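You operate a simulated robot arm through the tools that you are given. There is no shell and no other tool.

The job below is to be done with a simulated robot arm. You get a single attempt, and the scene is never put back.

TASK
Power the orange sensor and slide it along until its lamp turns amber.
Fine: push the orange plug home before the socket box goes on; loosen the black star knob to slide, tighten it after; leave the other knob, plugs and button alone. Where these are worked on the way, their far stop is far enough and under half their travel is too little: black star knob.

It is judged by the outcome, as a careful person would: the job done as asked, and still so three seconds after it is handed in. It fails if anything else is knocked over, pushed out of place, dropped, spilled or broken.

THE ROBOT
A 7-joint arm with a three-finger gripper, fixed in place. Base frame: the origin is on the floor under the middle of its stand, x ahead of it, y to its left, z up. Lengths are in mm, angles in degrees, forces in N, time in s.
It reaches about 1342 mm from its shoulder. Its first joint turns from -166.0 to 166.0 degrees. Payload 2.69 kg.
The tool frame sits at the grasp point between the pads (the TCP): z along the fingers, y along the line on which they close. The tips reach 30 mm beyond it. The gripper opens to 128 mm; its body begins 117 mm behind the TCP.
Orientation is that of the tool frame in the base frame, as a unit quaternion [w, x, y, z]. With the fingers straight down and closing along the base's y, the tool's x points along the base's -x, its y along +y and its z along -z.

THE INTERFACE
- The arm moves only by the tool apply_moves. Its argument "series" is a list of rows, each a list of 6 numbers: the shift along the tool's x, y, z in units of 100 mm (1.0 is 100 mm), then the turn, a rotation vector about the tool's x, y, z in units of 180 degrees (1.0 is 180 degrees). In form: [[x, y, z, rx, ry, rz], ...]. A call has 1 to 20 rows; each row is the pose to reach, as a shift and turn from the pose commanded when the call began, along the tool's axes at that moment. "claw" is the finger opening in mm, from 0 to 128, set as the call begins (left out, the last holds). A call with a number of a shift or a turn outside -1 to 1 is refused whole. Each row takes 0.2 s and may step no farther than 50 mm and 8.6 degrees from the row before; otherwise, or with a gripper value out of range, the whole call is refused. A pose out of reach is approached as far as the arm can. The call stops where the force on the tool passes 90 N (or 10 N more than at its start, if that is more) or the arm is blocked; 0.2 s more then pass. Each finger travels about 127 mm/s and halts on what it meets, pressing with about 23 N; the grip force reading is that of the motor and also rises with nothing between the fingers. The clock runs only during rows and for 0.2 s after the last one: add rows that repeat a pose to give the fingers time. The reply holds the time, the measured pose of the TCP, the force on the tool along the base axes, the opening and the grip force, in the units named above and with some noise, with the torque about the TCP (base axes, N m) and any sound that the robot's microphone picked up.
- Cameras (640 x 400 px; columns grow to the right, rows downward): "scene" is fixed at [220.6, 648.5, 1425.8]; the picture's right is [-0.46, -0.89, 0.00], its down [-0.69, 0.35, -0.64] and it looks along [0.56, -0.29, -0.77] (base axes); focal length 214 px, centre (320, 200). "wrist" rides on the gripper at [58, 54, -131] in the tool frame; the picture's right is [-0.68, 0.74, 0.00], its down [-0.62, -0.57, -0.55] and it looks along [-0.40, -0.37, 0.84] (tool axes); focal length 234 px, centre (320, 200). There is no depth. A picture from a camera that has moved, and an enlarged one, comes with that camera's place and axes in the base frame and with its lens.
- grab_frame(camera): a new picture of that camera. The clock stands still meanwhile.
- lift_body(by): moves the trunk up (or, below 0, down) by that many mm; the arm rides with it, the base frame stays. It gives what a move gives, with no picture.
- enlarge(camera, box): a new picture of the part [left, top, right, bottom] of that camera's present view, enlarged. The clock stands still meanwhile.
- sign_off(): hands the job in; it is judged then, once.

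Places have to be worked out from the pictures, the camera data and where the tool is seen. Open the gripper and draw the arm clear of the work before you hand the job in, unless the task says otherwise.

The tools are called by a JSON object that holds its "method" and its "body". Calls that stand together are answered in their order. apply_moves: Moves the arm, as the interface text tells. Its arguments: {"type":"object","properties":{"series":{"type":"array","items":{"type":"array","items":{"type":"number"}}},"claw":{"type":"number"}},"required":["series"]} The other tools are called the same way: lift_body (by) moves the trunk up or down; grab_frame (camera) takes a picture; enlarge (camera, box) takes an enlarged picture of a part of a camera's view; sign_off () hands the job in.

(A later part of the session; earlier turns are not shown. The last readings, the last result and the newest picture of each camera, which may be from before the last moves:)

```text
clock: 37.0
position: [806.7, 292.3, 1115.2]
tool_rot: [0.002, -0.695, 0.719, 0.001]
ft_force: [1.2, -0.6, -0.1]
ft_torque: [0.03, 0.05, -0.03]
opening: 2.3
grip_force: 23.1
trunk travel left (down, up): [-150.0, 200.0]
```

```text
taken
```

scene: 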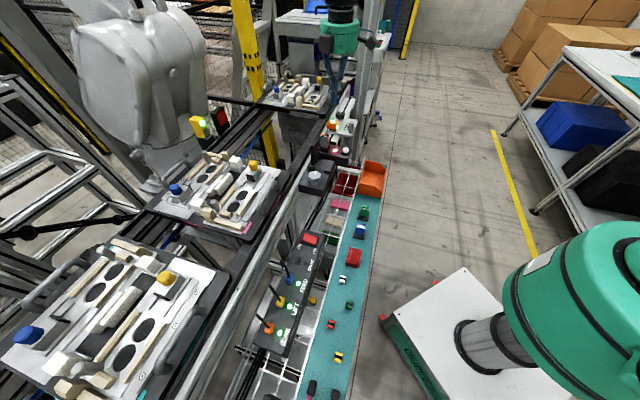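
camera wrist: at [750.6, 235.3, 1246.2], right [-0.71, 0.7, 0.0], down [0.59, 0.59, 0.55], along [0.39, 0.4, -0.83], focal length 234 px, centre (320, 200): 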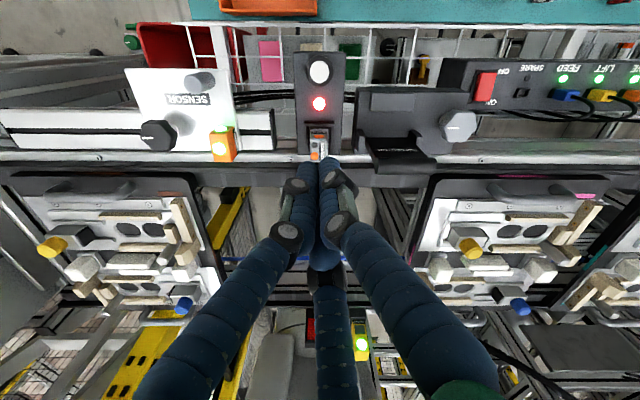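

Power reached the cell: the sensor's lamp is now lit and the TEACH box shows a red lamp. I enlarge the sensor to read its colour.

{"method": "enlarge", "body": {"camera": "wrist", "box": [110, 55, 280, 175]}}

{"method": "enlarge", "body": {"camera": "wrist", "box": [195, 115, 245, 165]}}

{"method": "enlarge", "body": {"camera": "scene", "box": [310, 90, 370, 140]}}

{"method": "enlarge", "body": {"camera": "wrist", "box": [290, 45, 360, 165]}}

```text
3.33 times, centred on (195, 115) of wrist
camera zoom: at [750.6, 235.3, 1246.2], right [-0.71, 0.7, 0.0], down [0.59, 0.59, 0.55], along [0.39, 0.4, -0.83], focal length 781 px, centre (737, 483)
```

zoom: 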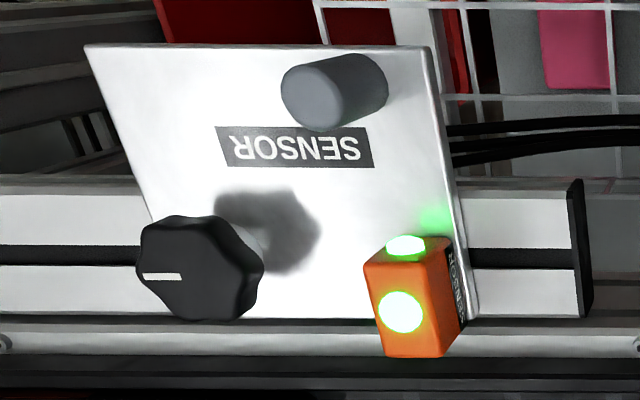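

```text
8.00 times, centred on (220, 140) of wrist
camera zoom: at [750.6, 235.3, 1246.2], right [-0.71, 0.7, 0.0], down [0.59, 0.59, 0.55], along [0.39, 0.4, -0.83], focal length 1873 px, centre (1120, 680)
```

zoom: 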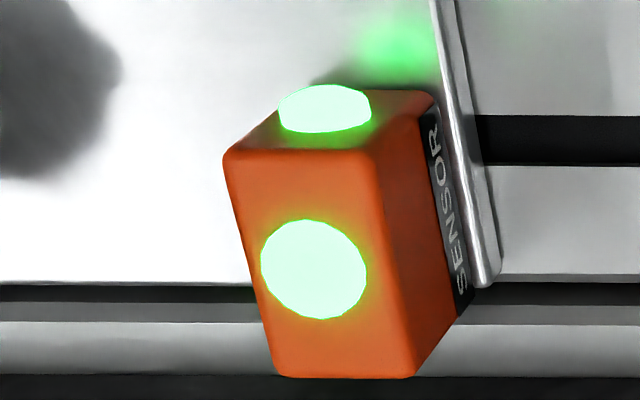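

```text
8.00 times, centred on (340, 115) of scene
camera zoom: at [220.6, 648.5, 1425.8], right [-0.46, -0.89, 0.0], down [-0.69, 0.35, -0.64], along [0.56, -0.29, -0.77], focal length 1716 px, centre (160, 880)
```

zoom: 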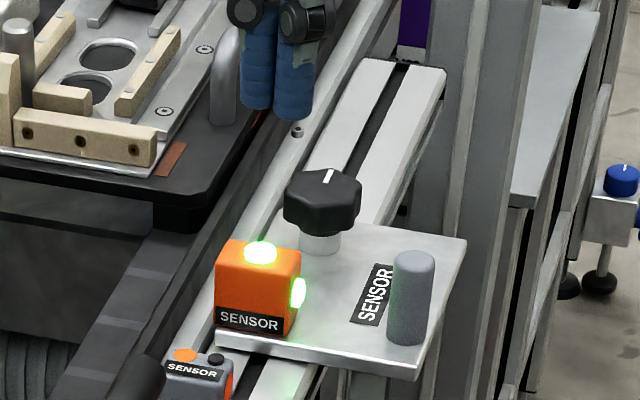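

```text
3.33 times, centred on (325, 105) of wrist
camera zoom: at [750.6, 235.3, 1246.2], right [-0.71, 0.7, 0.0], down [0.59, 0.59, 0.55], along [0.39, 0.4, -0.83], focal length 781 px, centre (303, 517)
```

zoom: 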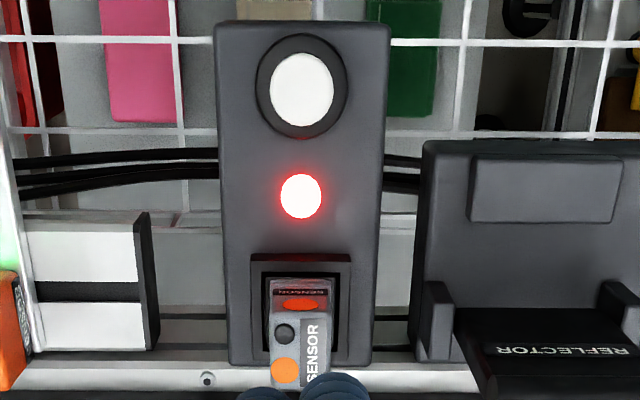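

The sensor lamp is green, so power is fine and it must be slid until amber. I turn the tool back to yaw ≈ −60° to leave plenty of wrist travel for loosening counter-clockwise, opening the fingers to 70 mm meanwhile.

{"method": "apply_moves", "body": {"series": [[0, 0, 0, 0, 0, 0.0457], [0, 0, 0, 0, 0, 0.0913], [0, 0, 0, 0, 0, 0.137], [0, 0, 0, 0, 0, 0.1827], [0, 0, 0, 0, 0, 0.2283], [0, 0, 0, 0, 0, 0.274], [0, 0, 0, 0, 0, 0.3197], [0, 0, 0, 0, 0, 0.3653], [0, 0, 0, 0, 0, 0.411], [0, 0, 0, 0, 0, 0.4567], [0, 0, 0, 0, 0, 0.5023], [0, 0, 0, 0, 0, 0.548], [0, 0, 0, 0, 0, 0.5937], [0, 0, 0, 0, 0, 0.6393], [0, 0, 0, 0, 0, 0.685], [0, 0, 0, 0, 0, 0.7307], [0, 0, 0, 0, 0, 0.7763], [0, 0, 0, 0, 0, 0.822], [0, 0, 0, 0, 0, 0.822]], "claw": 70}}

{"method": "grab_frame", "body": {"camera": "wrist"}}

```text
clock: 41.0
position: [809.9, 291.6, 1115.1]
tool_rot: [0.0, 0.501, 0.866, 0.003]
ft_force: [0.3, 0.5, -0.2]
ft_torque: [0.04, -0.02, -0.02]
opening: 70.0
grip_force: 0.1
trunk travel left (down, up): [-150.0, 200.0]
```

```text
taken
camera wrist: at [826.2, 368.8, 1247.3], right [0.98, -0.22, 0.0], down [-0.18, -0.82, 0.54], along [-0.12, -0.53, -0.84], focal length 234 px, centre (320, 200)
```

wrist: 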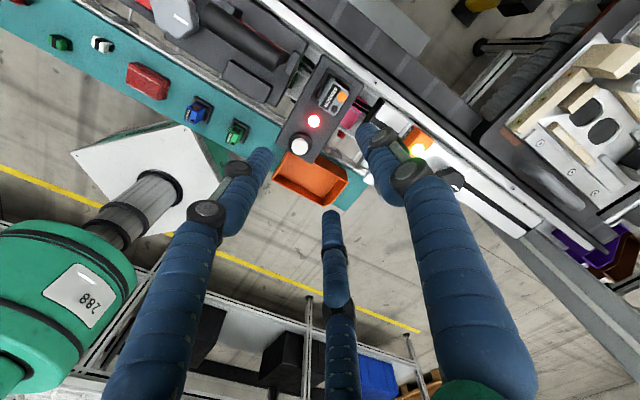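

Yaw is −60° and the fingers are open. I move over the knob at about (977, 154), keeping high.

{"method": "apply_moves", "body": {"series": [[-0.34, 0.13, 0, 0, 0, 0], [-0.679, 0.26, 0, 0, 0, 0]]}}

{"method": "apply_moves", "body": {"series": [[-0.34, 0.13, 0, 0, 0, 0], [-0.679, 0.26, 0, 0, 0, 0]]}}

{"method": "apply_moves", "body": {"series": [[-0.34, 0.13, 0, 0, 0, 0], [-0.679, 0.26, 0, 0, 0, 0], [-0.679, 0.26, 0, 0, 0, 0]]}}

{"method": "grab_frame", "body": {"camera": "wrist"}}

{"method": "enlarge", "body": {"camera": "wrist", "box": [260, 50, 390, 180]}}

```text
clock: 41.6
position: [866.1, 248.1, 1114.1]
tool_rot: [0.0, 0.5, 0.866, 0.002]
ft_force: [-0.5, -0.6, -1.0]
ft_torque: [-0.03, -0.02, 0.0]
opening: 70.0
grip_force: 0.1
trunk travel left (down, up): [-150.0, 200.0]
```

```text
clock: 42.2
position: [922.8, 202.6, 1113.4]
tool_rot: [-0.001, 0.5, 0.866, 0.003]
ft_force: [-0.4, 0.1, -0.4]
ft_torque: [-0.02, 0.01, 0.01]
opening: 70.1
grip_force: 0.1
trunk travel left (down, up): [-150.0, 200.0]
```

```text
clock: 43.0
position: [980.4, 155.6, 1113.5]
tool_rot: [0.0, 0.499, 0.867, 0.003]
ft_force: [0.3, -0.8, -1.0]
ft_torque: [0.06, 0.08, -0.02]
opening: 70.0
grip_force: 0.0
trunk travel left (down, up): [-150.0, 200.0]
```

```text
taken
camera wrist: at [996.3, 232.4, 1245.5], right [0.98, -0.22, 0.0], down [-0.18, -0.82, 0.54], along [-0.12, -0.53, -0.84], focal length 234 px, centre (320, 200)
```

wrist: 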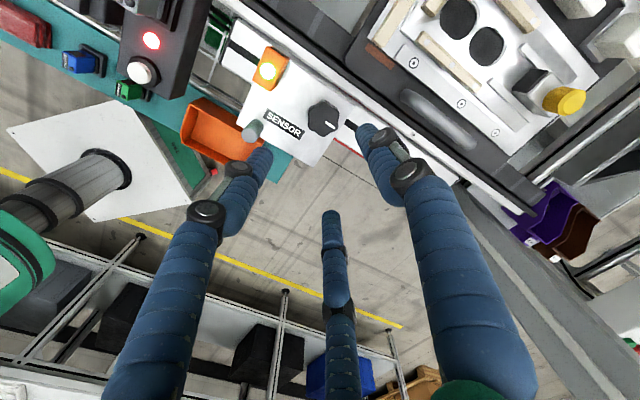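

```text
3.08 times, centred on (325, 115) of wrist
camera zoom: at [996.3, 232.4, 1245.5], right [0.98, -0.22, 0.0], down [-0.18, -0.82, 0.54], along [-0.12, -0.53, -0.84], focal length 720 px, centre (305, 462)
```

zoom: 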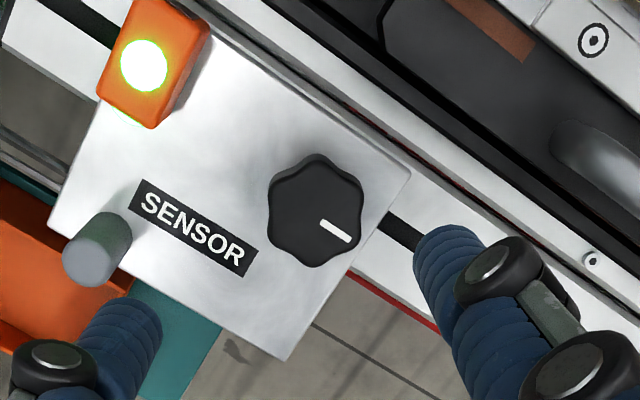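

From this near-vertical view the knob top is at about (982, 157); its mark points away along the rail. I descend to TCP z ≈ 1000 with a 3 mm correction and re-check centring.

{"method": "apply_moves", "body": {"series": [[0, 0.01, 0.33, 0, 0, 0], [-0.003, 0.02, 0.67, 0, 0, 0], [-0.006, 0.031, 1.0, 0, 0, 0], [-0.006, 0.031, 1.0, 0, 0, 0]]}}

{"method": "grab_frame", "body": {"camera": "wrist"}}

{"method": "enlarge", "body": {"camera": "wrist", "box": [240, 70, 400, 230]}}

{"method": "enlarge", "body": {"camera": "scene", "box": [300, 70, 390, 140]}}

```text
clock: 44.0
position: [982.2, 156.5, 1014.1]
tool_rot: [0.001, 0.5, 0.866, 0.003]
ft_force: [0.0, -0.4, -0.5]
ft_torque: [0.02, 0.0, 0.01]
opening: 70.2
grip_force: 0.0
trunk travel left (down, up): [-150.0, 200.0]
```

```text
taken
camera wrist: at [997.4, 233.9, 1146.9], right [0.98, -0.22, 0.0], down [-0.18, -0.82, 0.54], along [-0.12, -0.53, -0.84], focal length 234 px, centre (320, 200)
```

wrist: 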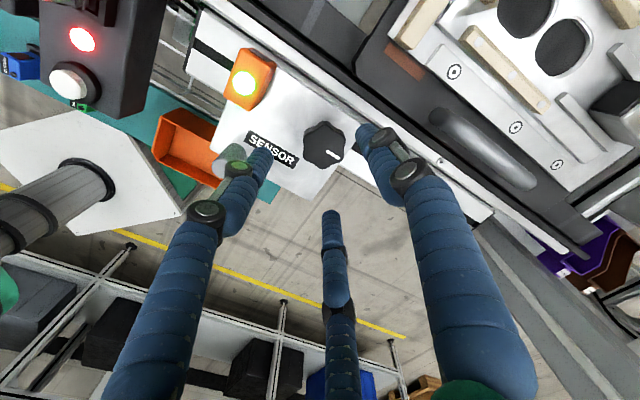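

```text
2.50 times, centred on (320, 150) of wrist
camera zoom: at [997.4, 233.9, 1146.9], right [0.98, -0.22, 0.0], down [-0.18, -0.82, 0.54], along [-0.12, -0.53, -0.84], focal length 585 px, centre (320, 325)
```

zoom: 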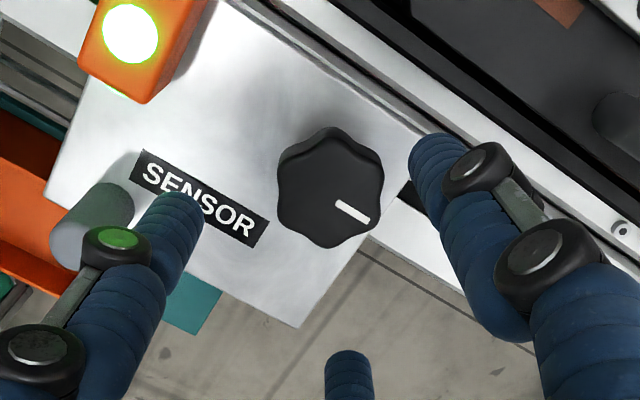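

```text
5.71 times, centred on (345, 105) of scene
camera zoom: at [220.6, 648.5, 1425.8], right [-0.46, -0.89, 0.0], down [-0.69, 0.35, -0.64], along [0.56, -0.29, -0.77], focal length 1226 px, centre (177, 743)
```

zoom: 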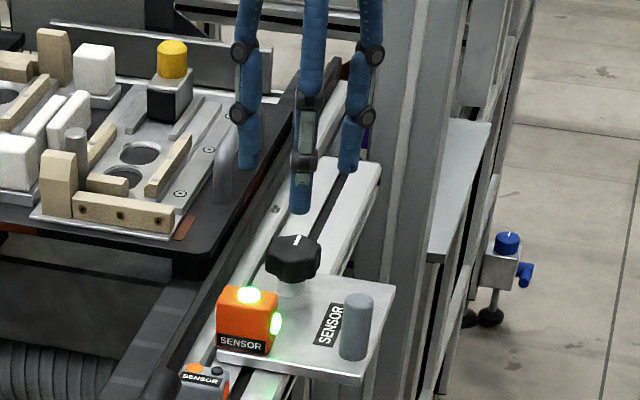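

Centring error is about 3 mm. I lower to TCP z ≈ 958 with that correction, so the tips surround the knob top, and check both views before gripping.

{"method": "apply_moves", "body": {"series": [[-0.012, 0.011, 0.2, 0, 0, 0], [-0.023, 0.022, 0.4, 0, 0, 0], [-0.023, 0.022, 0.57, 0, 0, 0], [-0.023, 0.022, 0.57, 0, 0, 0]]}}

{"method": "enlarge", "body": {"camera": "wrist", "box": [240, 90, 400, 250]}}

{"method": "enlarge", "body": {"camera": "scene", "box": [315, 90, 375, 140]}}

```text
clock: 45.0
position: [984.1, 155.9, 956.5]
tool_rot: [0.0, 0.499, 0.866, 0.003]
ft_force: [0.7, 0.3, -0.3]
ft_torque: [0.02, -0.03, 0.02]
opening: 70.0
grip_force: 0.1
trunk travel left (down, up): [-150.0, 200.0]
```

```text
2.50 times, centred on (320, 170) of wrist
camera zoom: at [999.8, 233.1, 1089.4], right [0.98, -0.22, 0.0], down [-0.18, -0.82, 0.54], along [-0.12, -0.53, -0.84], focal length 585 px, centre (320, 275)
```

zoom: 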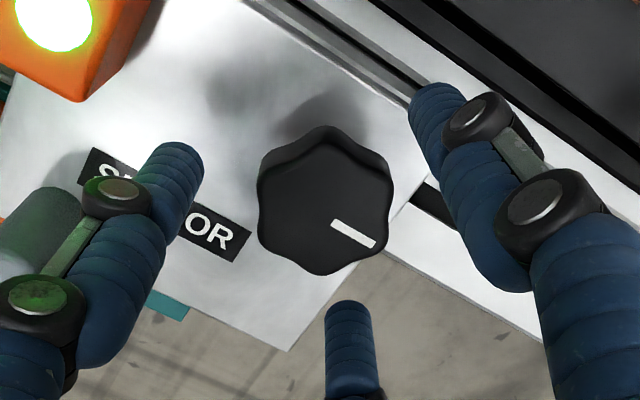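

```text
8.00 times, centred on (345, 115) of scene
camera zoom: at [220.6, 648.5, 1425.8], right [-0.46, -0.89, 0.0], down [-0.69, 0.35, -0.64], along [0.56, -0.29, -0.77], focal length 1716 px, centre (120, 880)
```

zoom: 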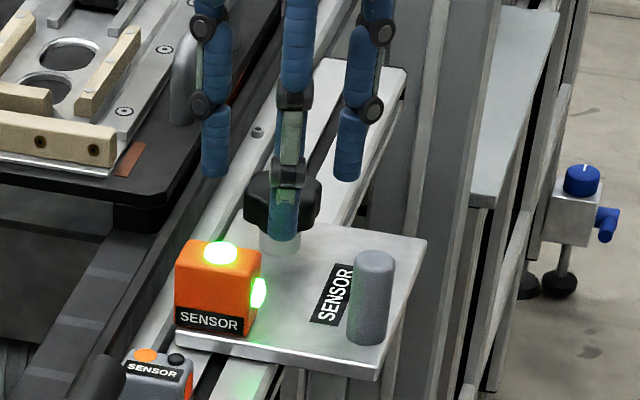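

The knob is nearly centred (≈2 mm off). I lower the last 16 mm to tip z ≈ 912 and close the fingers on the knob.

{"method": "apply_moves", "body": {"series": [[0.006, 0.02, 0.08, 0, 0, 0], [0.006, 0.02, 0.16, 0, 0, 0], [0.006, 0.02, 0.16, 0, 0, 0]]}}

{"method": "apply_moves", "body": {"series": [[0, 0, 0, 0, 0, 0], [0, 0, 0, 0, 0, 0], [0, 0, 0, 0, 0, 0]], "claw": 30}}

{"method": "enlarge", "body": {"camera": "wrist", "box": [240, 90, 400, 250]}}

{"method": "enlarge", "body": {"camera": "scene", "box": [315, 90, 375, 140]}}

```text
clock: 45.8
position: [985.4, 159.2, 941.7]
tool_rot: [0.0, 0.499, 0.866, 0.003]
ft_force: [0.1, -0.6, -0.2]
ft_torque: [-0.04, 0.03, -0.03]
opening: 69.9
grip_force: 0.1
trunk travel left (down, up): [-150.0, 200.0]
```

```text
clock: 46.6
position: [985.2, 157.6, 941.8]
tool_rot: [0.0, 0.5, 0.866, 0.004]
ft_force: [-0.6, -20.9, 0.8]
ft_torque: [-0.57, 0.11, 0.0]
opening: 44.1
grip_force: 10.8
trunk travel left (down, up): [-150.0, 200.0]
```

```text
2.50 times, centred on (320, 170) of wrist
camera zoom: at [1001.5, 234.8, 1073.8], right [0.98, -0.22, 0.0], down [-0.18, -0.82, 0.54], along [-0.12, -0.53, -0.84], focal length 585 px, centre (320, 275)
```

zoom: 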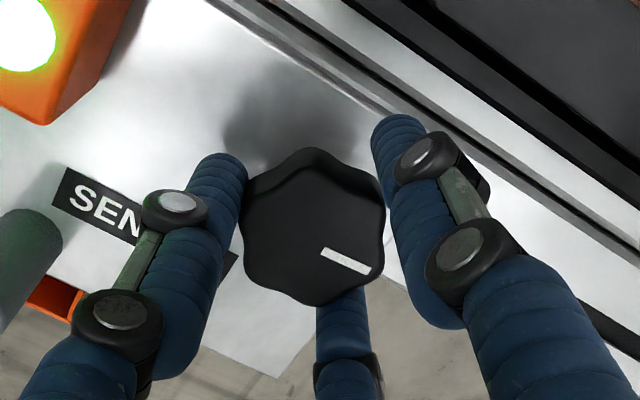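

```text
8.00 times, centred on (345, 115) of scene
camera zoom: at [220.6, 648.5, 1425.8], right [-0.46, -0.89, 0.0], down [-0.69, 0.35, -0.64], along [0.56, -0.29, -0.77], focal length 1716 px, centre (120, 880)
```

zoom: 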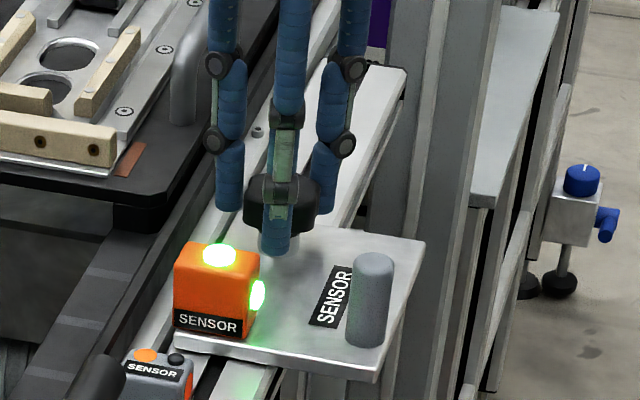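

Closing met the knob at 44 mm with a −21 N side force, meaning the knob sits ~2 mm toward −y of my centre. I shift the tool that way to balance the grip.

{"method": "apply_moves", "body": {"series": [[-0.01, -0.006, 0, 0, 0, 0], [-0.018, -0.01, 0, 0, 0, 0], [-0.018, -0.01, 0, 0, 0, 0]], "claw": 30}}

{"method": "enlarge", "body": {"camera": "wrist", "box": [240, 90, 400, 250]}}

```text
clock: 47.4
position: [985.3, 157.4, 943.0]
tool_rot: [-0.001, 0.5, 0.866, 0.003]
ft_force: [-7.9, 4.1, 5.4]
ft_torque: [0.08, 0.35, -0.02]
opening: 43.9
grip_force: 10.1
trunk travel left (down, up): [-150.0, 200.0]
```

```text
2.50 times, centred on (320, 170) of wrist
camera zoom: at [1001.5, 234.8, 1073.9], right [0.98, -0.22, 0.0], down [-0.18, -0.82, 0.54], along [-0.12, -0.53, -0.84], focal length 585 px, centre (320, 275)
```

zoom: 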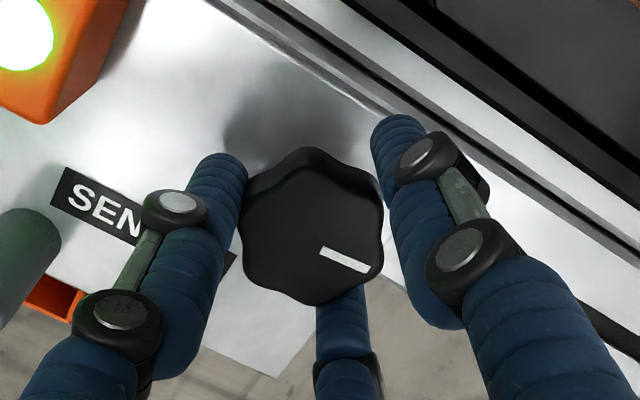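

The grip is now balanced (side forces < 8 N). I turn counter-clockwise 30° as a first loosening test and watch torque and the mark.

{"method": "apply_moves", "body": {"series": [[0, 0, 0, 0, 0, -0.033], [0, 0, 0, 0, 0, -0.067], [0, 0, 0, 0, 0, -0.1], [0, 0, 0, 0, 0, -0.133], [0, 0, 0, 0, 0, -0.167]]}}

{"method": "enlarge", "body": {"camera": "wrist", "box": [240, 90, 400, 250]}}

{"method": "enlarge", "body": {"camera": "scene", "box": [315, 90, 375, 140]}}

```text
clock: 48.6
position: [986.6, 154.6, 941.1]
tool_rot: [-0.001, 0.256, 0.967, 0.002]
ft_force: [-11.0, 0.9, -5.1]
ft_torque: [0.1, 0.24, 0.0]
opening: 41.7
grip_force: 9.1
trunk travel left (down, up): [-150.0, 200.0]
```

```text
2.50 times, centred on (320, 170) of wrist
camera zoom: at [960.7, 230.0, 1073.1], right [0.95, 0.3, 0.0], down [0.25, -0.8, 0.55], along [0.17, -0.52, -0.84], focal length 585 px, centre (320, 275)
```

zoom: 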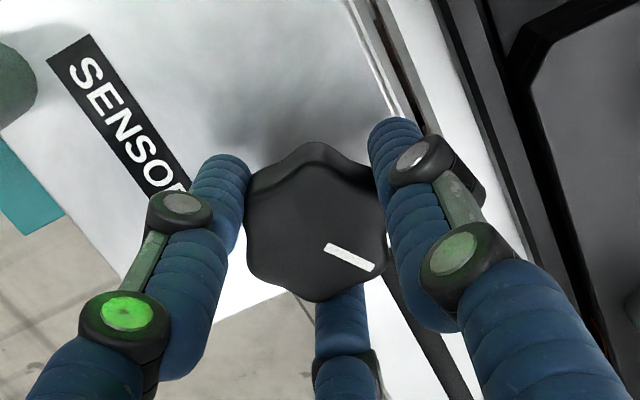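

```text
8.00 times, centred on (345, 115) of scene
camera zoom: at [220.6, 648.5, 1425.8], right [-0.46, -0.89, 0.0], down [-0.69, 0.35, -0.64], along [0.56, -0.29, -0.77], focal length 1716 px, centre (120, 880)
```

zoom: 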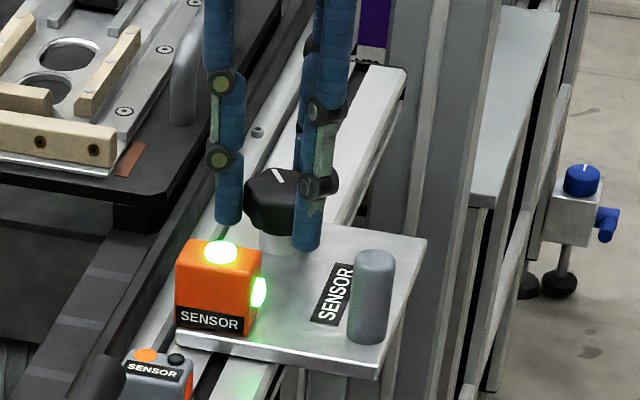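

The knob appears to follow the gripper. I zoom in on the mark in the scene view to verify the turn.

{"method": "enlarge", "body": {"camera": "scene", "box": [335, 105, 360, 125]}}

{"method": "grab_frame", "body": {"camera": "wrist"}}

```text
16.00 times, centred on (348, 115) of scene
camera zoom: at [220.6, 648.5, 1425.8], right [-0.46, -0.89, 0.0], down [-0.69, 0.35, -0.64], along [0.56, -0.29, -0.77], focal length 3432 px, centre (-120, 1560)
```

zoom: 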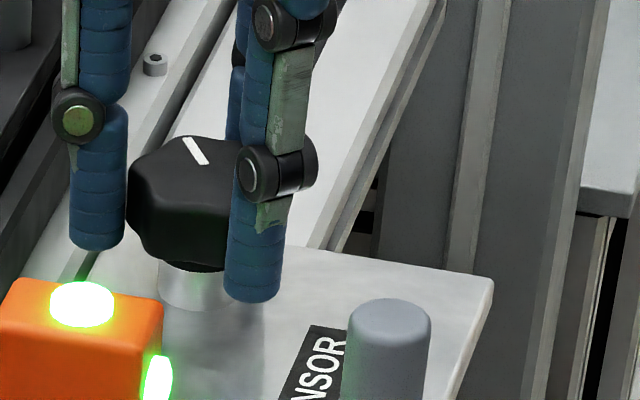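

```text
taken
camera wrist: at [960.7, 230.0, 1073.1], right [0.95, 0.3, 0.0], down [0.25, -0.8, 0.55], along [0.17, -0.52, -0.84], focal length 234 px, centre (320, 200)
```

wrist: 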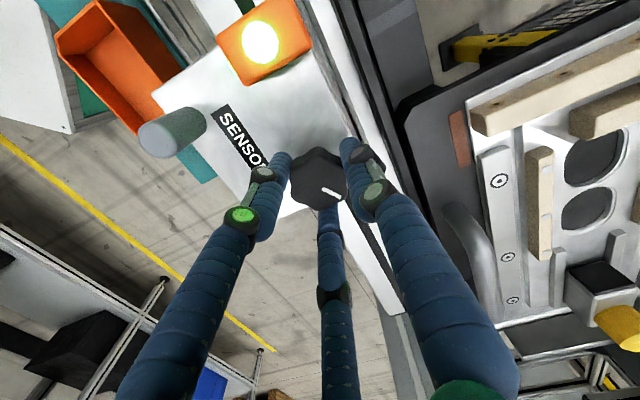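

The mark moved counter-clockwise with the gripper, so it is loosening. I turn another 64° and check whether the mark still follows.

{"method": "apply_moves", "body": {"series": [[0, 0, 0, 0, 0, -0.0444], [0, 0, 0, 0, 0, -0.0889], [0, 0, 0, 0, 0, -0.1333], [0, 0, 0, 0, 0, -0.1778], [0, 0, 0, 0, 0, -0.2222], [0, 0, 0, 0, 0, -0.2667], [0, 0, 0, 0, 0, -0.3111], [0, 0, 0, 0, 0, -0.3556]]}}

{"method": "enlarge", "body": {"camera": "wrist", "box": [240, 90, 400, 250]}}

{"method": "enlarge", "body": {"camera": "scene", "box": [325, 95, 365, 130]}}

```text
clock: 50.4
position: [986.5, 153.8, 942.0]
tool_rot: [0.002, -0.294, 0.956, 0.003]
ft_force: [-10.1, -14.6, -6.7]
ft_torque: [-0.57, 0.46, -0.09]
opening: 43.1
grip_force: 9.5
trunk travel left (down, up): [-150.0, 200.0]
```

```text
2.50 times, centred on (320, 170) of wrist
camera zoom: at [906.8, 165.5, 1073.7], right [0.15, 0.99, 0.01], down [0.83, -0.12, 0.55], along [0.54, -0.07, -0.84], focal length 585 px, centre (320, 275)
```

zoom: 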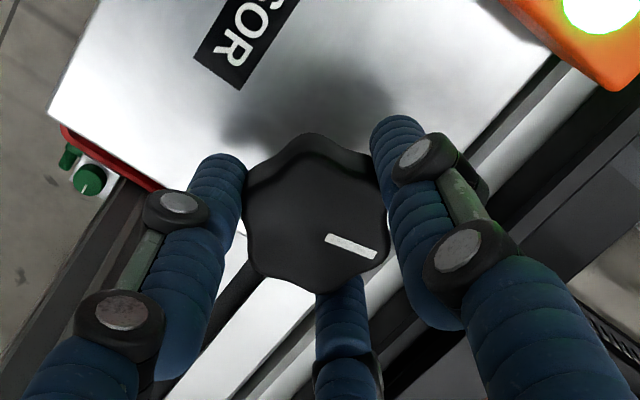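

```text
11.43 times, centred on (345, 112) of scene
camera zoom: at [220.6, 648.5, 1425.8], right [-0.46, -0.89, 0.0], down [-0.69, 0.35, -0.64], along [0.56, -0.29, -0.77], focal length 2451 px, centre (34, 1200)
```

zoom: 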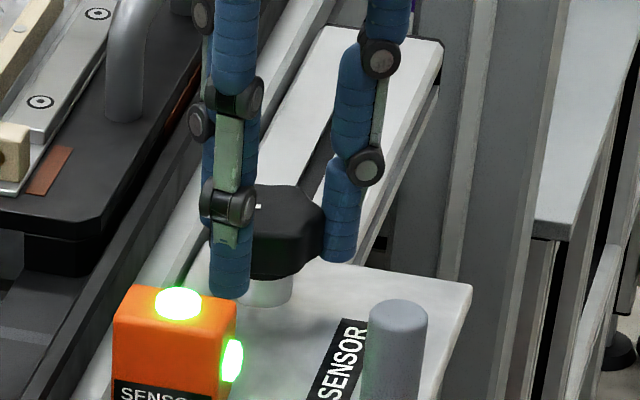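

The mark still follows (about 90° turned). I continue another 72° looking for the stop.

{"method": "apply_moves", "body": {"series": [[0, 0, 0, 0, 0, -0.0444], [0, 0, 0, 0, 0, -0.0889], [0, 0, 0, 0, 0, -0.1333], [0, 0, 0, 0, 0, -0.1778], [0, 0, 0, 0, 0, -0.2222], [0, 0, 0, 0, 0, -0.2667], [0, 0, 0, 0, 0, -0.3111], [0, 0, 0, 0, 0, -0.3556], [0, 0, 0, 0, 0, -0.4]]}}

{"method": "enlarge", "body": {"camera": "wrist", "box": [240, 90, 400, 250]}}

{"method": "enlarge", "body": {"camera": "scene", "box": [325, 95, 365, 130]}}

```text
clock: 52.4
position: [985.1, 153.0, 942.1]
tool_rot: [-0.004, 0.8, -0.6, -0.001]
ft_force: [-16.2, -18.2, 5.6]
ft_torque: [-0.49, 0.56, -1.27]
opening: 41.2
grip_force: 44.9
trunk travel left (down, up): [-150.0, 200.0]
```

```text
2.50 times, centred on (320, 170) of wrist
camera zoom: at [948.2, 82.3, 1073.6], right [-0.9, 0.44, 0.0], down [0.37, 0.75, 0.55], along [0.25, 0.5, -0.83], focal length 585 px, centre (320, 275)
```

zoom: 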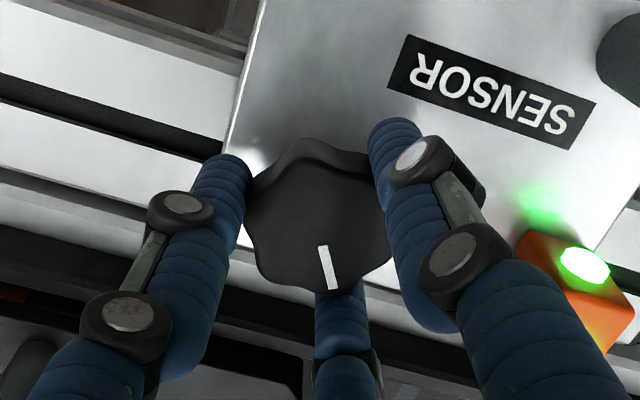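

```text
11.43 times, centred on (345, 112) of scene
camera zoom: at [220.6, 648.5, 1425.8], right [-0.46, -0.89, 0.0], down [-0.69, 0.35, -0.64], along [0.56, -0.29, -0.77], focal length 2451 px, centre (34, 1200)
```

zoom: 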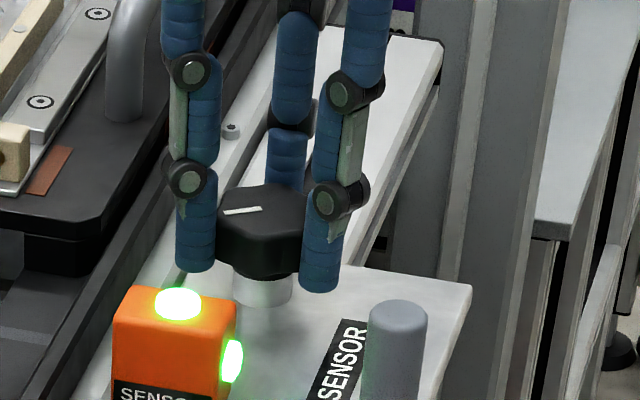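

The torque rose to −1.27 N·m and the fingers slipped while the mark stopped near +118° from its start: the loosening stop is reached. I check the full wrist view to see if the sensor lamp stays visible while I slide the carriage by this grip.

{"method": "grab_frame", "body": {"camera": "wrist"}}

{"method": "grab_frame", "body": {"camera": "scene"}}

```text
taken
camera wrist: at [948.2, 82.3, 1073.6], right [-0.9, 0.44, 0.0], down [0.37, 0.75, 0.55], along [0.25, 0.5, -0.83], focal length 234 px, centre (320, 200)
```

wrist: 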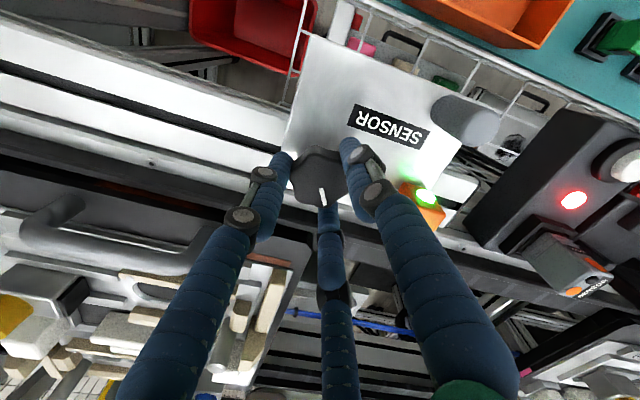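

```text
taken
```

scene: 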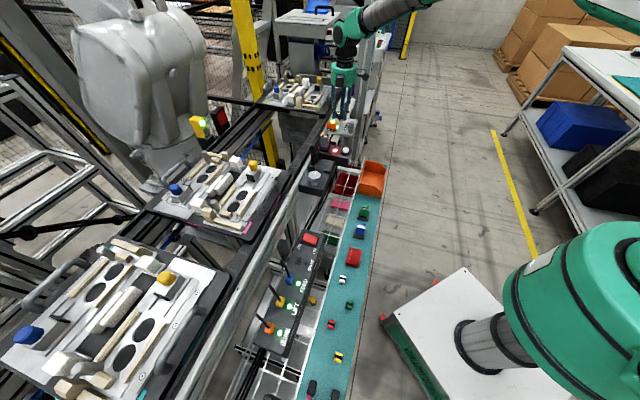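

Both cameras can see the sensor lamp. I relieve the side load and torque slightly and slide the first 8 mm along the rail (away from the TEACH box).

{"method": "apply_moves", "body": {"series": [[0.009, 0.018, 0, 0, 0, 0.03], [0.044, -0.001, 0, 0, 0, 0.03], [0.08, -0.02, 0, 0, 0, 0.03], [0.08, -0.02, 0, 0, 0, 0.03]]}}

{"method": "enlarge", "body": {"camera": "scene", "box": [320, 95, 370, 135]}}

{"method": "enlarge", "body": {"camera": "wrist", "box": [260, 100, 480, 240]}}

```text
clock: 53.4
position: [989.9, 147.2, 943.2]
tool_rot: [-0.003, 0.77, -0.638, 0.0]
ft_force: [-0.5, -1.1, 6.4]
ft_torque: [0.2, -0.15, 0.0]
opening: 41.4
grip_force: 45.1
trunk travel left (down, up): [-150.0, 200.0]
```

```text
10.00 times, centred on (345, 115) of scene
camera zoom: at [220.6, 648.5, 1425.8], right [-0.46, -0.89, 0.0], down [-0.69, 0.35, -0.64], along [0.56, -0.29, -0.77], focal length 2145 px, centre (70, 1050)
```

zoom: 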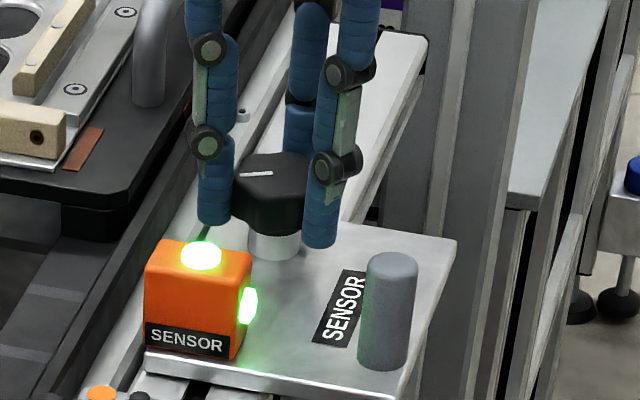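

```text
2.86 times, centred on (370, 170) of wrist
camera zoom: at [947.3, 79.9, 1073.5], right [-0.85, 0.53, 0.0], down [0.44, 0.71, 0.56], along [0.29, 0.47, -0.83], focal length 669 px, centre (177, 286)
```

zoom: 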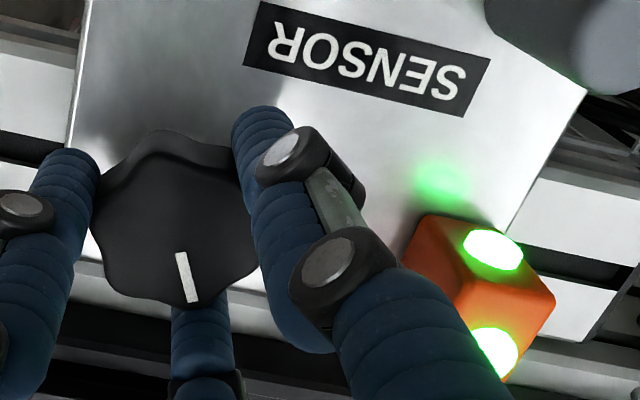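

The carriage slides freely (≈1 N) and the lamp is still green. I continue in 8 mm steps, looking at the lamp after each.

{"method": "apply_moves", "body": {"series": [[0.033, -0.022, 0, 0, 0, 0], [0.066, -0.044, 0, 0, 0, 0], [0.066, -0.044, 0, 0, 0, 0]]}}

{"method": "enlarge", "body": {"camera": "wrist", "box": [370, 140, 470, 240]}}

{"method": "apply_moves", "body": {"series": [[0.033, -0.022, 0, 0, 0, 0], [0.066, -0.044, 0, 0, 0, 0], [0.066, -0.044, 0, 0, 0, 0]]}}

{"method": "enlarge", "body": {"camera": "wrist", "box": [370, 140, 470, 240]}}

{"method": "apply_moves", "body": {"series": [[0.033, -0.022, 0, 0, 0, 0], [0.066, -0.044, 0, 0, 0, 0], [0.066, -0.044, 0, 0, 0, 0]]}}

{"method": "enlarge", "body": {"camera": "wrist", "box": [370, 140, 470, 240]}}

```text
clock: 54.2
position: [996.1, 142.1, 942.4]
tool_rot: [-0.003, 0.77, -0.638, 0.0]
ft_force: [2.5, 5.3, 4.6]
ft_torque: [0.39, -0.2, 0.01]
opening: 41.0
grip_force: 45.1
trunk travel left (down, up): [-150.0, 200.0]
```

```text
4.00 times, centred on (420, 190) of wrist
camera zoom: at [952.9, 74.5, 1073.6], right [-0.85, 0.53, 0.0], down [0.44, 0.71, 0.55], along [0.29, 0.47, -0.83], focal length 937 px, centre (-80, 240)
```

zoom: 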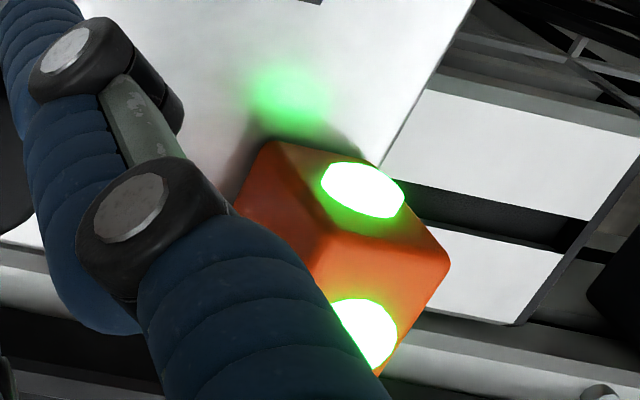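

```text
clock: 55.0
position: [1001.6, 136.9, 942.1]
tool_rot: [-0.003, 0.77, -0.638, -0.002]
ft_force: [-1.8, 0.7, 9.2]
ft_torque: [-0.16, 0.28, 0.0]
opening: 41.0
grip_force: 44.9
trunk travel left (down, up): [-150.0, 200.0]
```

```text
4.00 times, centred on (420, 190) of wrist
camera zoom: at [958.5, 69.2, 1073.6], right [-0.85, 0.53, 0.0], down [0.44, 0.71, 0.55], along [0.29, 0.47, -0.83], focal length 937 px, centre (-80, 240)
```

zoom: 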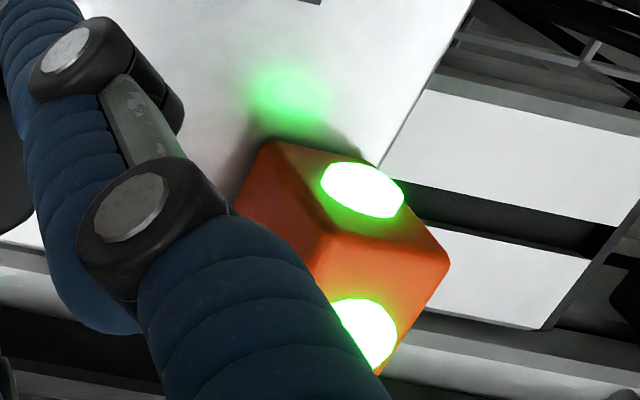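

```text
clock: 55.8
position: [1007.0, 131.4, 941.9]
tool_rot: [-0.002, 0.77, -0.638, -0.001]
ft_force: [-4.3, -5.5, 9.6]
ft_torque: [-0.17, 0.11, 0.0]
opening: 41.0
grip_force: 45.3
trunk travel left (down, up): [-150.0, 200.0]
```

```text
4.00 times, centred on (420, 190) of wrist
camera zoom: at [964.0, 63.5, 1073.6], right [-0.85, 0.53, 0.0], down [0.44, 0.71, 0.55], along [0.29, 0.47, -0.83], focal length 937 px, centre (-80, 240)
```

zoom: 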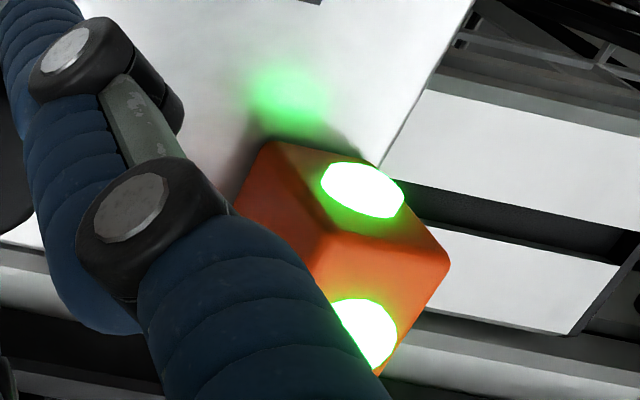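

Sliding follows the rail well and the lamp view is steady. Still green; I keep stepping 8 mm at a time.

{"method": "apply_moves", "body": {"series": [[0.033, -0.0225, 0, 0, 0, 0], [0.066, -0.045, 0, 0, 0, 0], [0.066, -0.045, 0, 0, 0, 0]]}}

{"method": "enlarge", "body": {"camera": "wrist", "box": [370, 140, 470, 240]}}

{"method": "apply_moves", "body": {"series": [[0.033, -0.0225, 0, 0, 0, 0], [0.066, -0.045, 0, 0, 0, 0], [0.066, -0.045, 0, 0, 0, 0]]}}

{"method": "enlarge", "body": {"camera": "wrist", "box": [370, 140, 470, 240]}}

{"method": "apply_moves", "body": {"series": [[0.033, -0.0225, 0, 0, 0, 0], [0.066, -0.045, 0, 0, 0, 0], [0.066, -0.045, 0, 0, 0, 0]]}}

{"method": "enlarge", "body": {"camera": "wrist", "box": [370, 140, 470, 240]}}

{"method": "apply_moves", "body": {"series": [[0.033, -0.0225, 0, 0, 0, 0], [0.066, -0.045, 0, 0, 0, 0], [0.066, -0.045, 0, 0, 0, 0]]}}

{"method": "enlarge", "body": {"camera": "wrist", "box": [370, 140, 470, 240]}}

```text
clock: 56.6
position: [1013.1, 125.4, 942.0]
tool_rot: [-0.004, 0.77, -0.638, -0.001]
ft_force: [-4.6, -3.6, 2.9]
ft_torque: [-0.06, 0.09, -0.02]
opening: 41.3
grip_force: 44.8
trunk travel left (down, up): [-150.0, 200.0]
```

```text
4.00 times, centred on (420, 190) of wrist
camera zoom: at [969.9, 57.8, 1073.6], right [-0.85, 0.53, 0.0], down [0.44, 0.71, 0.55], along [0.29, 0.47, -0.83], focal length 937 px, centre (-80, 240)
```

zoom: 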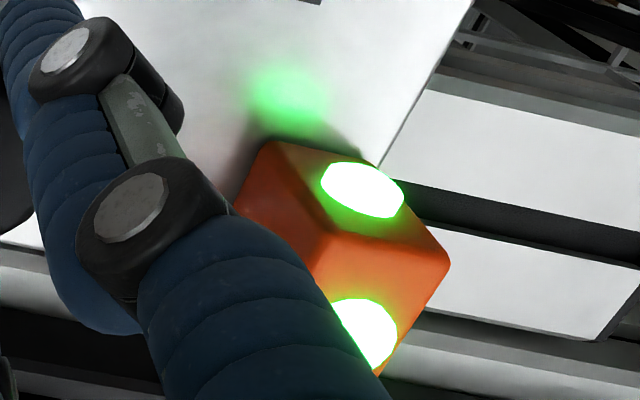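

```text
clock: 57.4
position: [1019.2, 120.5, 942.6]
tool_rot: [-0.004, 0.77, -0.638, -0.002]
ft_force: [-1.2, -0.3, 5.2]
ft_torque: [0.05, 0.12, -0.02]
opening: 41.0
grip_force: 44.1
trunk travel left (down, up): [-150.0, 200.0]
```

```text
4.00 times, centred on (420, 190) of wrist
camera zoom: at [975.5, 52.0, 1073.6], right [-0.85, 0.53, 0.0], down [0.44, 0.71, 0.55], along [0.29, 0.47, -0.83], focal length 937 px, centre (-80, 240)
```

zoom: 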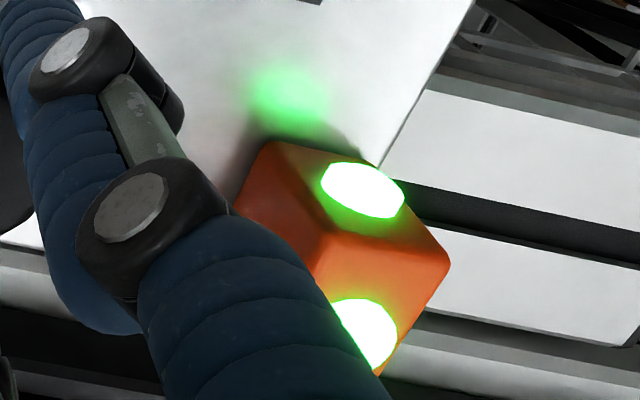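

```text
clock: 58.2
position: [1024.3, 113.5, 941.9]
tool_rot: [-0.004, 0.77, -0.638, 0.0]
ft_force: [0.5, 1.9, 4.7]
ft_torque: [0.03, -0.07, 0.01]
opening: 40.9
grip_force: 45.3
trunk travel left (down, up): [-150.0, 200.0]
```

```text
4.00 times, centred on (420, 190) of wrist
camera zoom: at [981.1, 46.3, 1073.5], right [-0.85, 0.53, 0.0], down [0.44, 0.71, 0.55], along [0.29, 0.47, -0.83], focal length 937 px, centre (-80, 240)
```

zoom: 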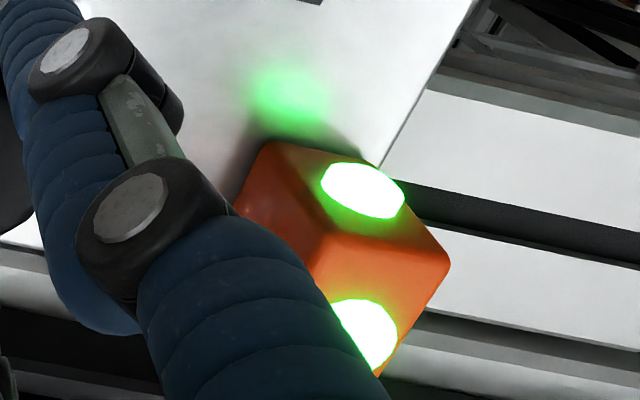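

```text
clock: 59.0
position: [1030.2, 108.5, 942.0]
tool_rot: [-0.003, 0.77, -0.638, 0.0]
ft_force: [2.5, 4.8, 8.1]
ft_torque: [0.13, 0.17, 0.01]
opening: 40.9
grip_force: 45.2
trunk travel left (down, up): [-150.0, 200.0]
```

```text
4.00 times, centred on (420, 190) of wrist
camera zoom: at [986.6, 40.8, 1073.5], right [-0.85, 0.53, 0.0], down [0.44, 0.71, 0.55], along [0.29, 0.47, -0.83], focal length 937 px, centre (-80, 240)
```

zoom: 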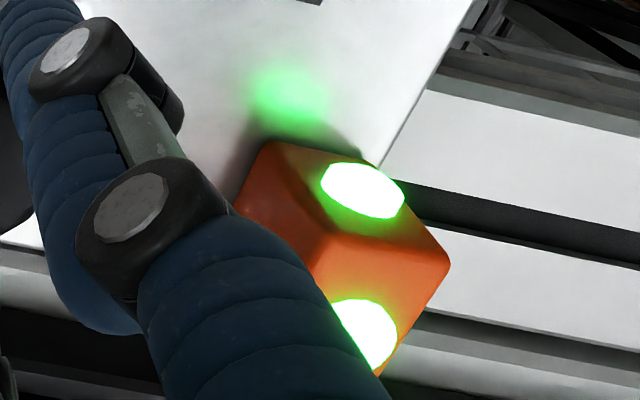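

About 64 mm travelled, still green, forces small. I continue.

{"method": "apply_moves", "body": {"series": [[0.033, -0.0225, 0, 0, 0, 0], [0.066, -0.045, 0, 0, 0, 0], [0.066, -0.045, 0, 0, 0, 0]]}}

{"method": "enlarge", "body": {"camera": "wrist", "box": [370, 140, 470, 240]}}

{"method": "apply_moves", "body": {"series": [[0.033, -0.0225, 0, 0, 0, 0], [0.066, -0.045, 0, 0, 0, 0], [0.066, -0.045, 0, 0, 0, 0]]}}

{"method": "enlarge", "body": {"camera": "wrist", "box": [370, 140, 470, 240]}}

{"method": "apply_moves", "body": {"series": [[0.033, -0.0225, 0, 0, 0, 0], [0.066, -0.045, 0, 0, 0, 0], [0.066, -0.045, 0, 0, 0, 0]]}}

{"method": "enlarge", "body": {"camera": "wrist", "box": [370, 140, 470, 240]}}

{"method": "apply_moves", "body": {"series": [[0.033, -0.0225, 0, 0, 0, 0], [0.066, -0.045, 0, 0, 0, 0], [0.066, -0.045, 0, 0, 0, 0]]}}

{"method": "enlarge", "body": {"camera": "wrist", "box": [370, 140, 470, 240]}}

```text
clock: 59.8
position: [1035.2, 102.3, 942.3]
tool_rot: [-0.004, 0.77, -0.638, 0.0]
ft_force: [9.0, 9.3, 14.7]
ft_torque: [0.44, -0.24, -0.01]
opening: 41.2
grip_force: 44.6
trunk travel left (down, up): [-150.0, 200.0]
```

```text
4.00 times, centred on (420, 190) of wrist
camera zoom: at [992.1, 34.9, 1073.4], right [-0.85, 0.53, 0.0], down [0.44, 0.71, 0.56], along [0.29, 0.47, -0.83], focal length 937 px, centre (-80, 240)
```

zoom: 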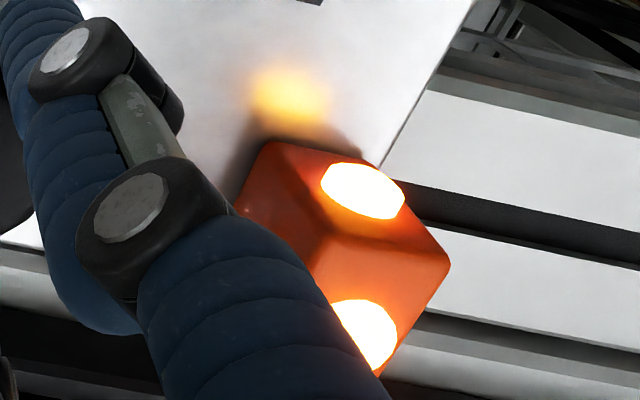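

```text
clock: 60.6
position: [1040.5, 97.3, 942.6]
tool_rot: [-0.004, 0.77, -0.638, 0.001]
ft_force: [9.1, 7.6, 21.6]
ft_torque: [0.18, 0.01, 0.01]
opening: 41.0
grip_force: 44.4
trunk travel left (down, up): [-150.0, 200.0]
```

```text
4.00 times, centred on (420, 190) of wrist
camera zoom: at [998.0, 29.2, 1073.4], right [-0.85, 0.53, 0.0], down [0.44, 0.71, 0.55], along [0.29, 0.47, -0.83], focal length 937 px, centre (-80, 240)
```

zoom: 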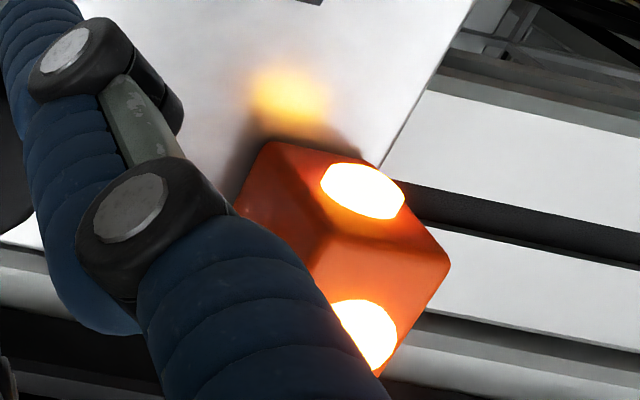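

```text
clock: 61.4
position: [1047.0, 91.7, 942.5]
tool_rot: [-0.004, 0.77, -0.638, -0.001]
ft_force: [11.0, 13.0, 21.3]
ft_torque: [0.4, -0.58, -0.01]
opening: 40.8
grip_force: 45.4
trunk travel left (down, up): [-150.0, 200.0]
```

```text
4.00 times, centred on (420, 190) of wrist
camera zoom: at [1003.6, 23.5, 1073.3], right [-0.85, 0.53, 0.0], down [0.44, 0.71, 0.55], along [0.29, 0.47, -0.83], focal length 937 px, centre (-80, 240)
```

zoom: 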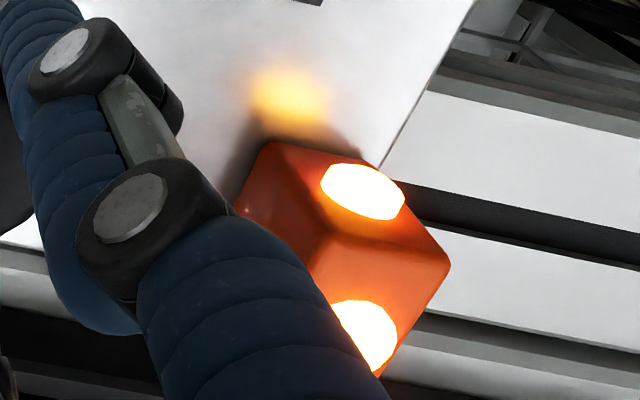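

```text
clock: 62.2
position: [1052.1, 86.3, 942.1]
tool_rot: [-0.003, 0.77, -0.638, 0.0]
ft_force: [13.4, 15.1, 20.0]
ft_torque: [0.43, -0.2, -0.01]
opening: 41.0
grip_force: 45.0
trunk travel left (down, up): [-150.0, 200.0]
```

```text
4.00 times, centred on (420, 190) of wrist
camera zoom: at [1008.8, 18.5, 1073.3], right [-0.85, 0.53, 0.0], down [0.44, 0.71, 0.55], along [0.29, 0.47, -0.83], focal length 937 px, centre (-80, 240)
```

zoom: 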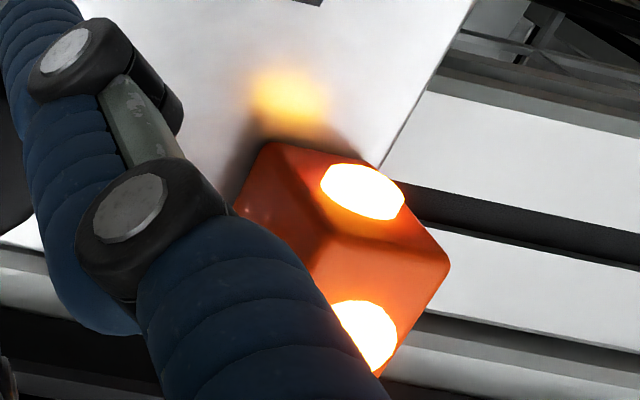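

The lamp turned amber at the first of these steps and stayed amber over the next ~24 mm. I go back 12 mm to sit in the middle of the known amber stretch, also easing off the side and down loads.

{"method": "apply_moves", "body": {"series": [[-0.01, -0.015, -0.015, 0, 0, 0], [-0.06, 0.019, -0.015, 0, 0, 0], [-0.109, 0.053, -0.015, 0, 0, 0], [-0.109, 0.053, -0.015, 0, 0, 0], [-0.109, 0.053, -0.015, 0, 0, 0]]}}

{"method": "enlarge", "body": {"camera": "wrist", "box": [260, 100, 480, 240]}}

{"method": "enlarge", "body": {"camera": "scene", "box": [320, 80, 370, 130]}}

```text
clock: 63.4
position: [1043.5, 94.4, 941.4]
tool_rot: [-0.002, 0.77, -0.638, -0.002]
ft_force: [-0.1, 0.1, 4.7]
ft_torque: [-0.07, -0.02, 0.01]
opening: 40.8
grip_force: 45.1
trunk travel left (down, up): [-150.0, 200.0]
```

```text
2.86 times, centred on (370, 170) of wrist
camera zoom: at [1000.9, 27.1, 1073.4], right [-0.85, 0.53, 0.0], down [0.44, 0.71, 0.55], along [0.29, 0.47, -0.83], focal length 669 px, centre (177, 286)
```

zoom: 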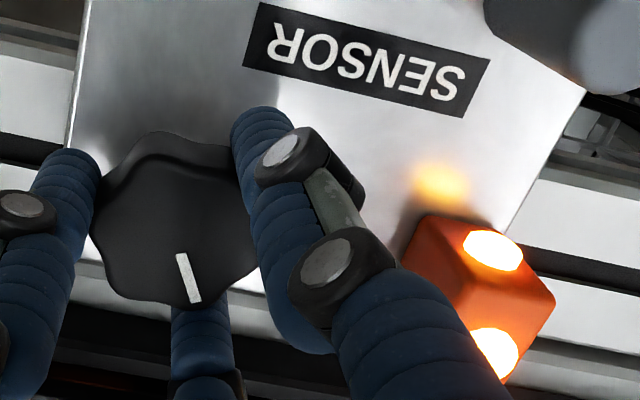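

```text
8.00 times, centred on (345, 105) of scene
camera zoom: at [220.6, 648.5, 1425.8], right [-0.46, -0.89, 0.0], down [-0.69, 0.35, -0.64], along [0.56, -0.29, -0.77], focal length 1716 px, centre (120, 960)
```

zoom: 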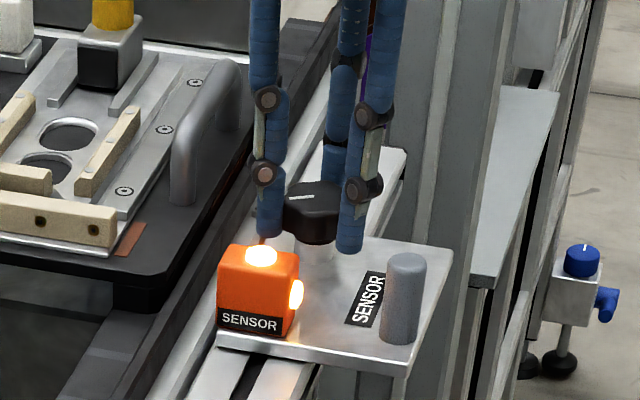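

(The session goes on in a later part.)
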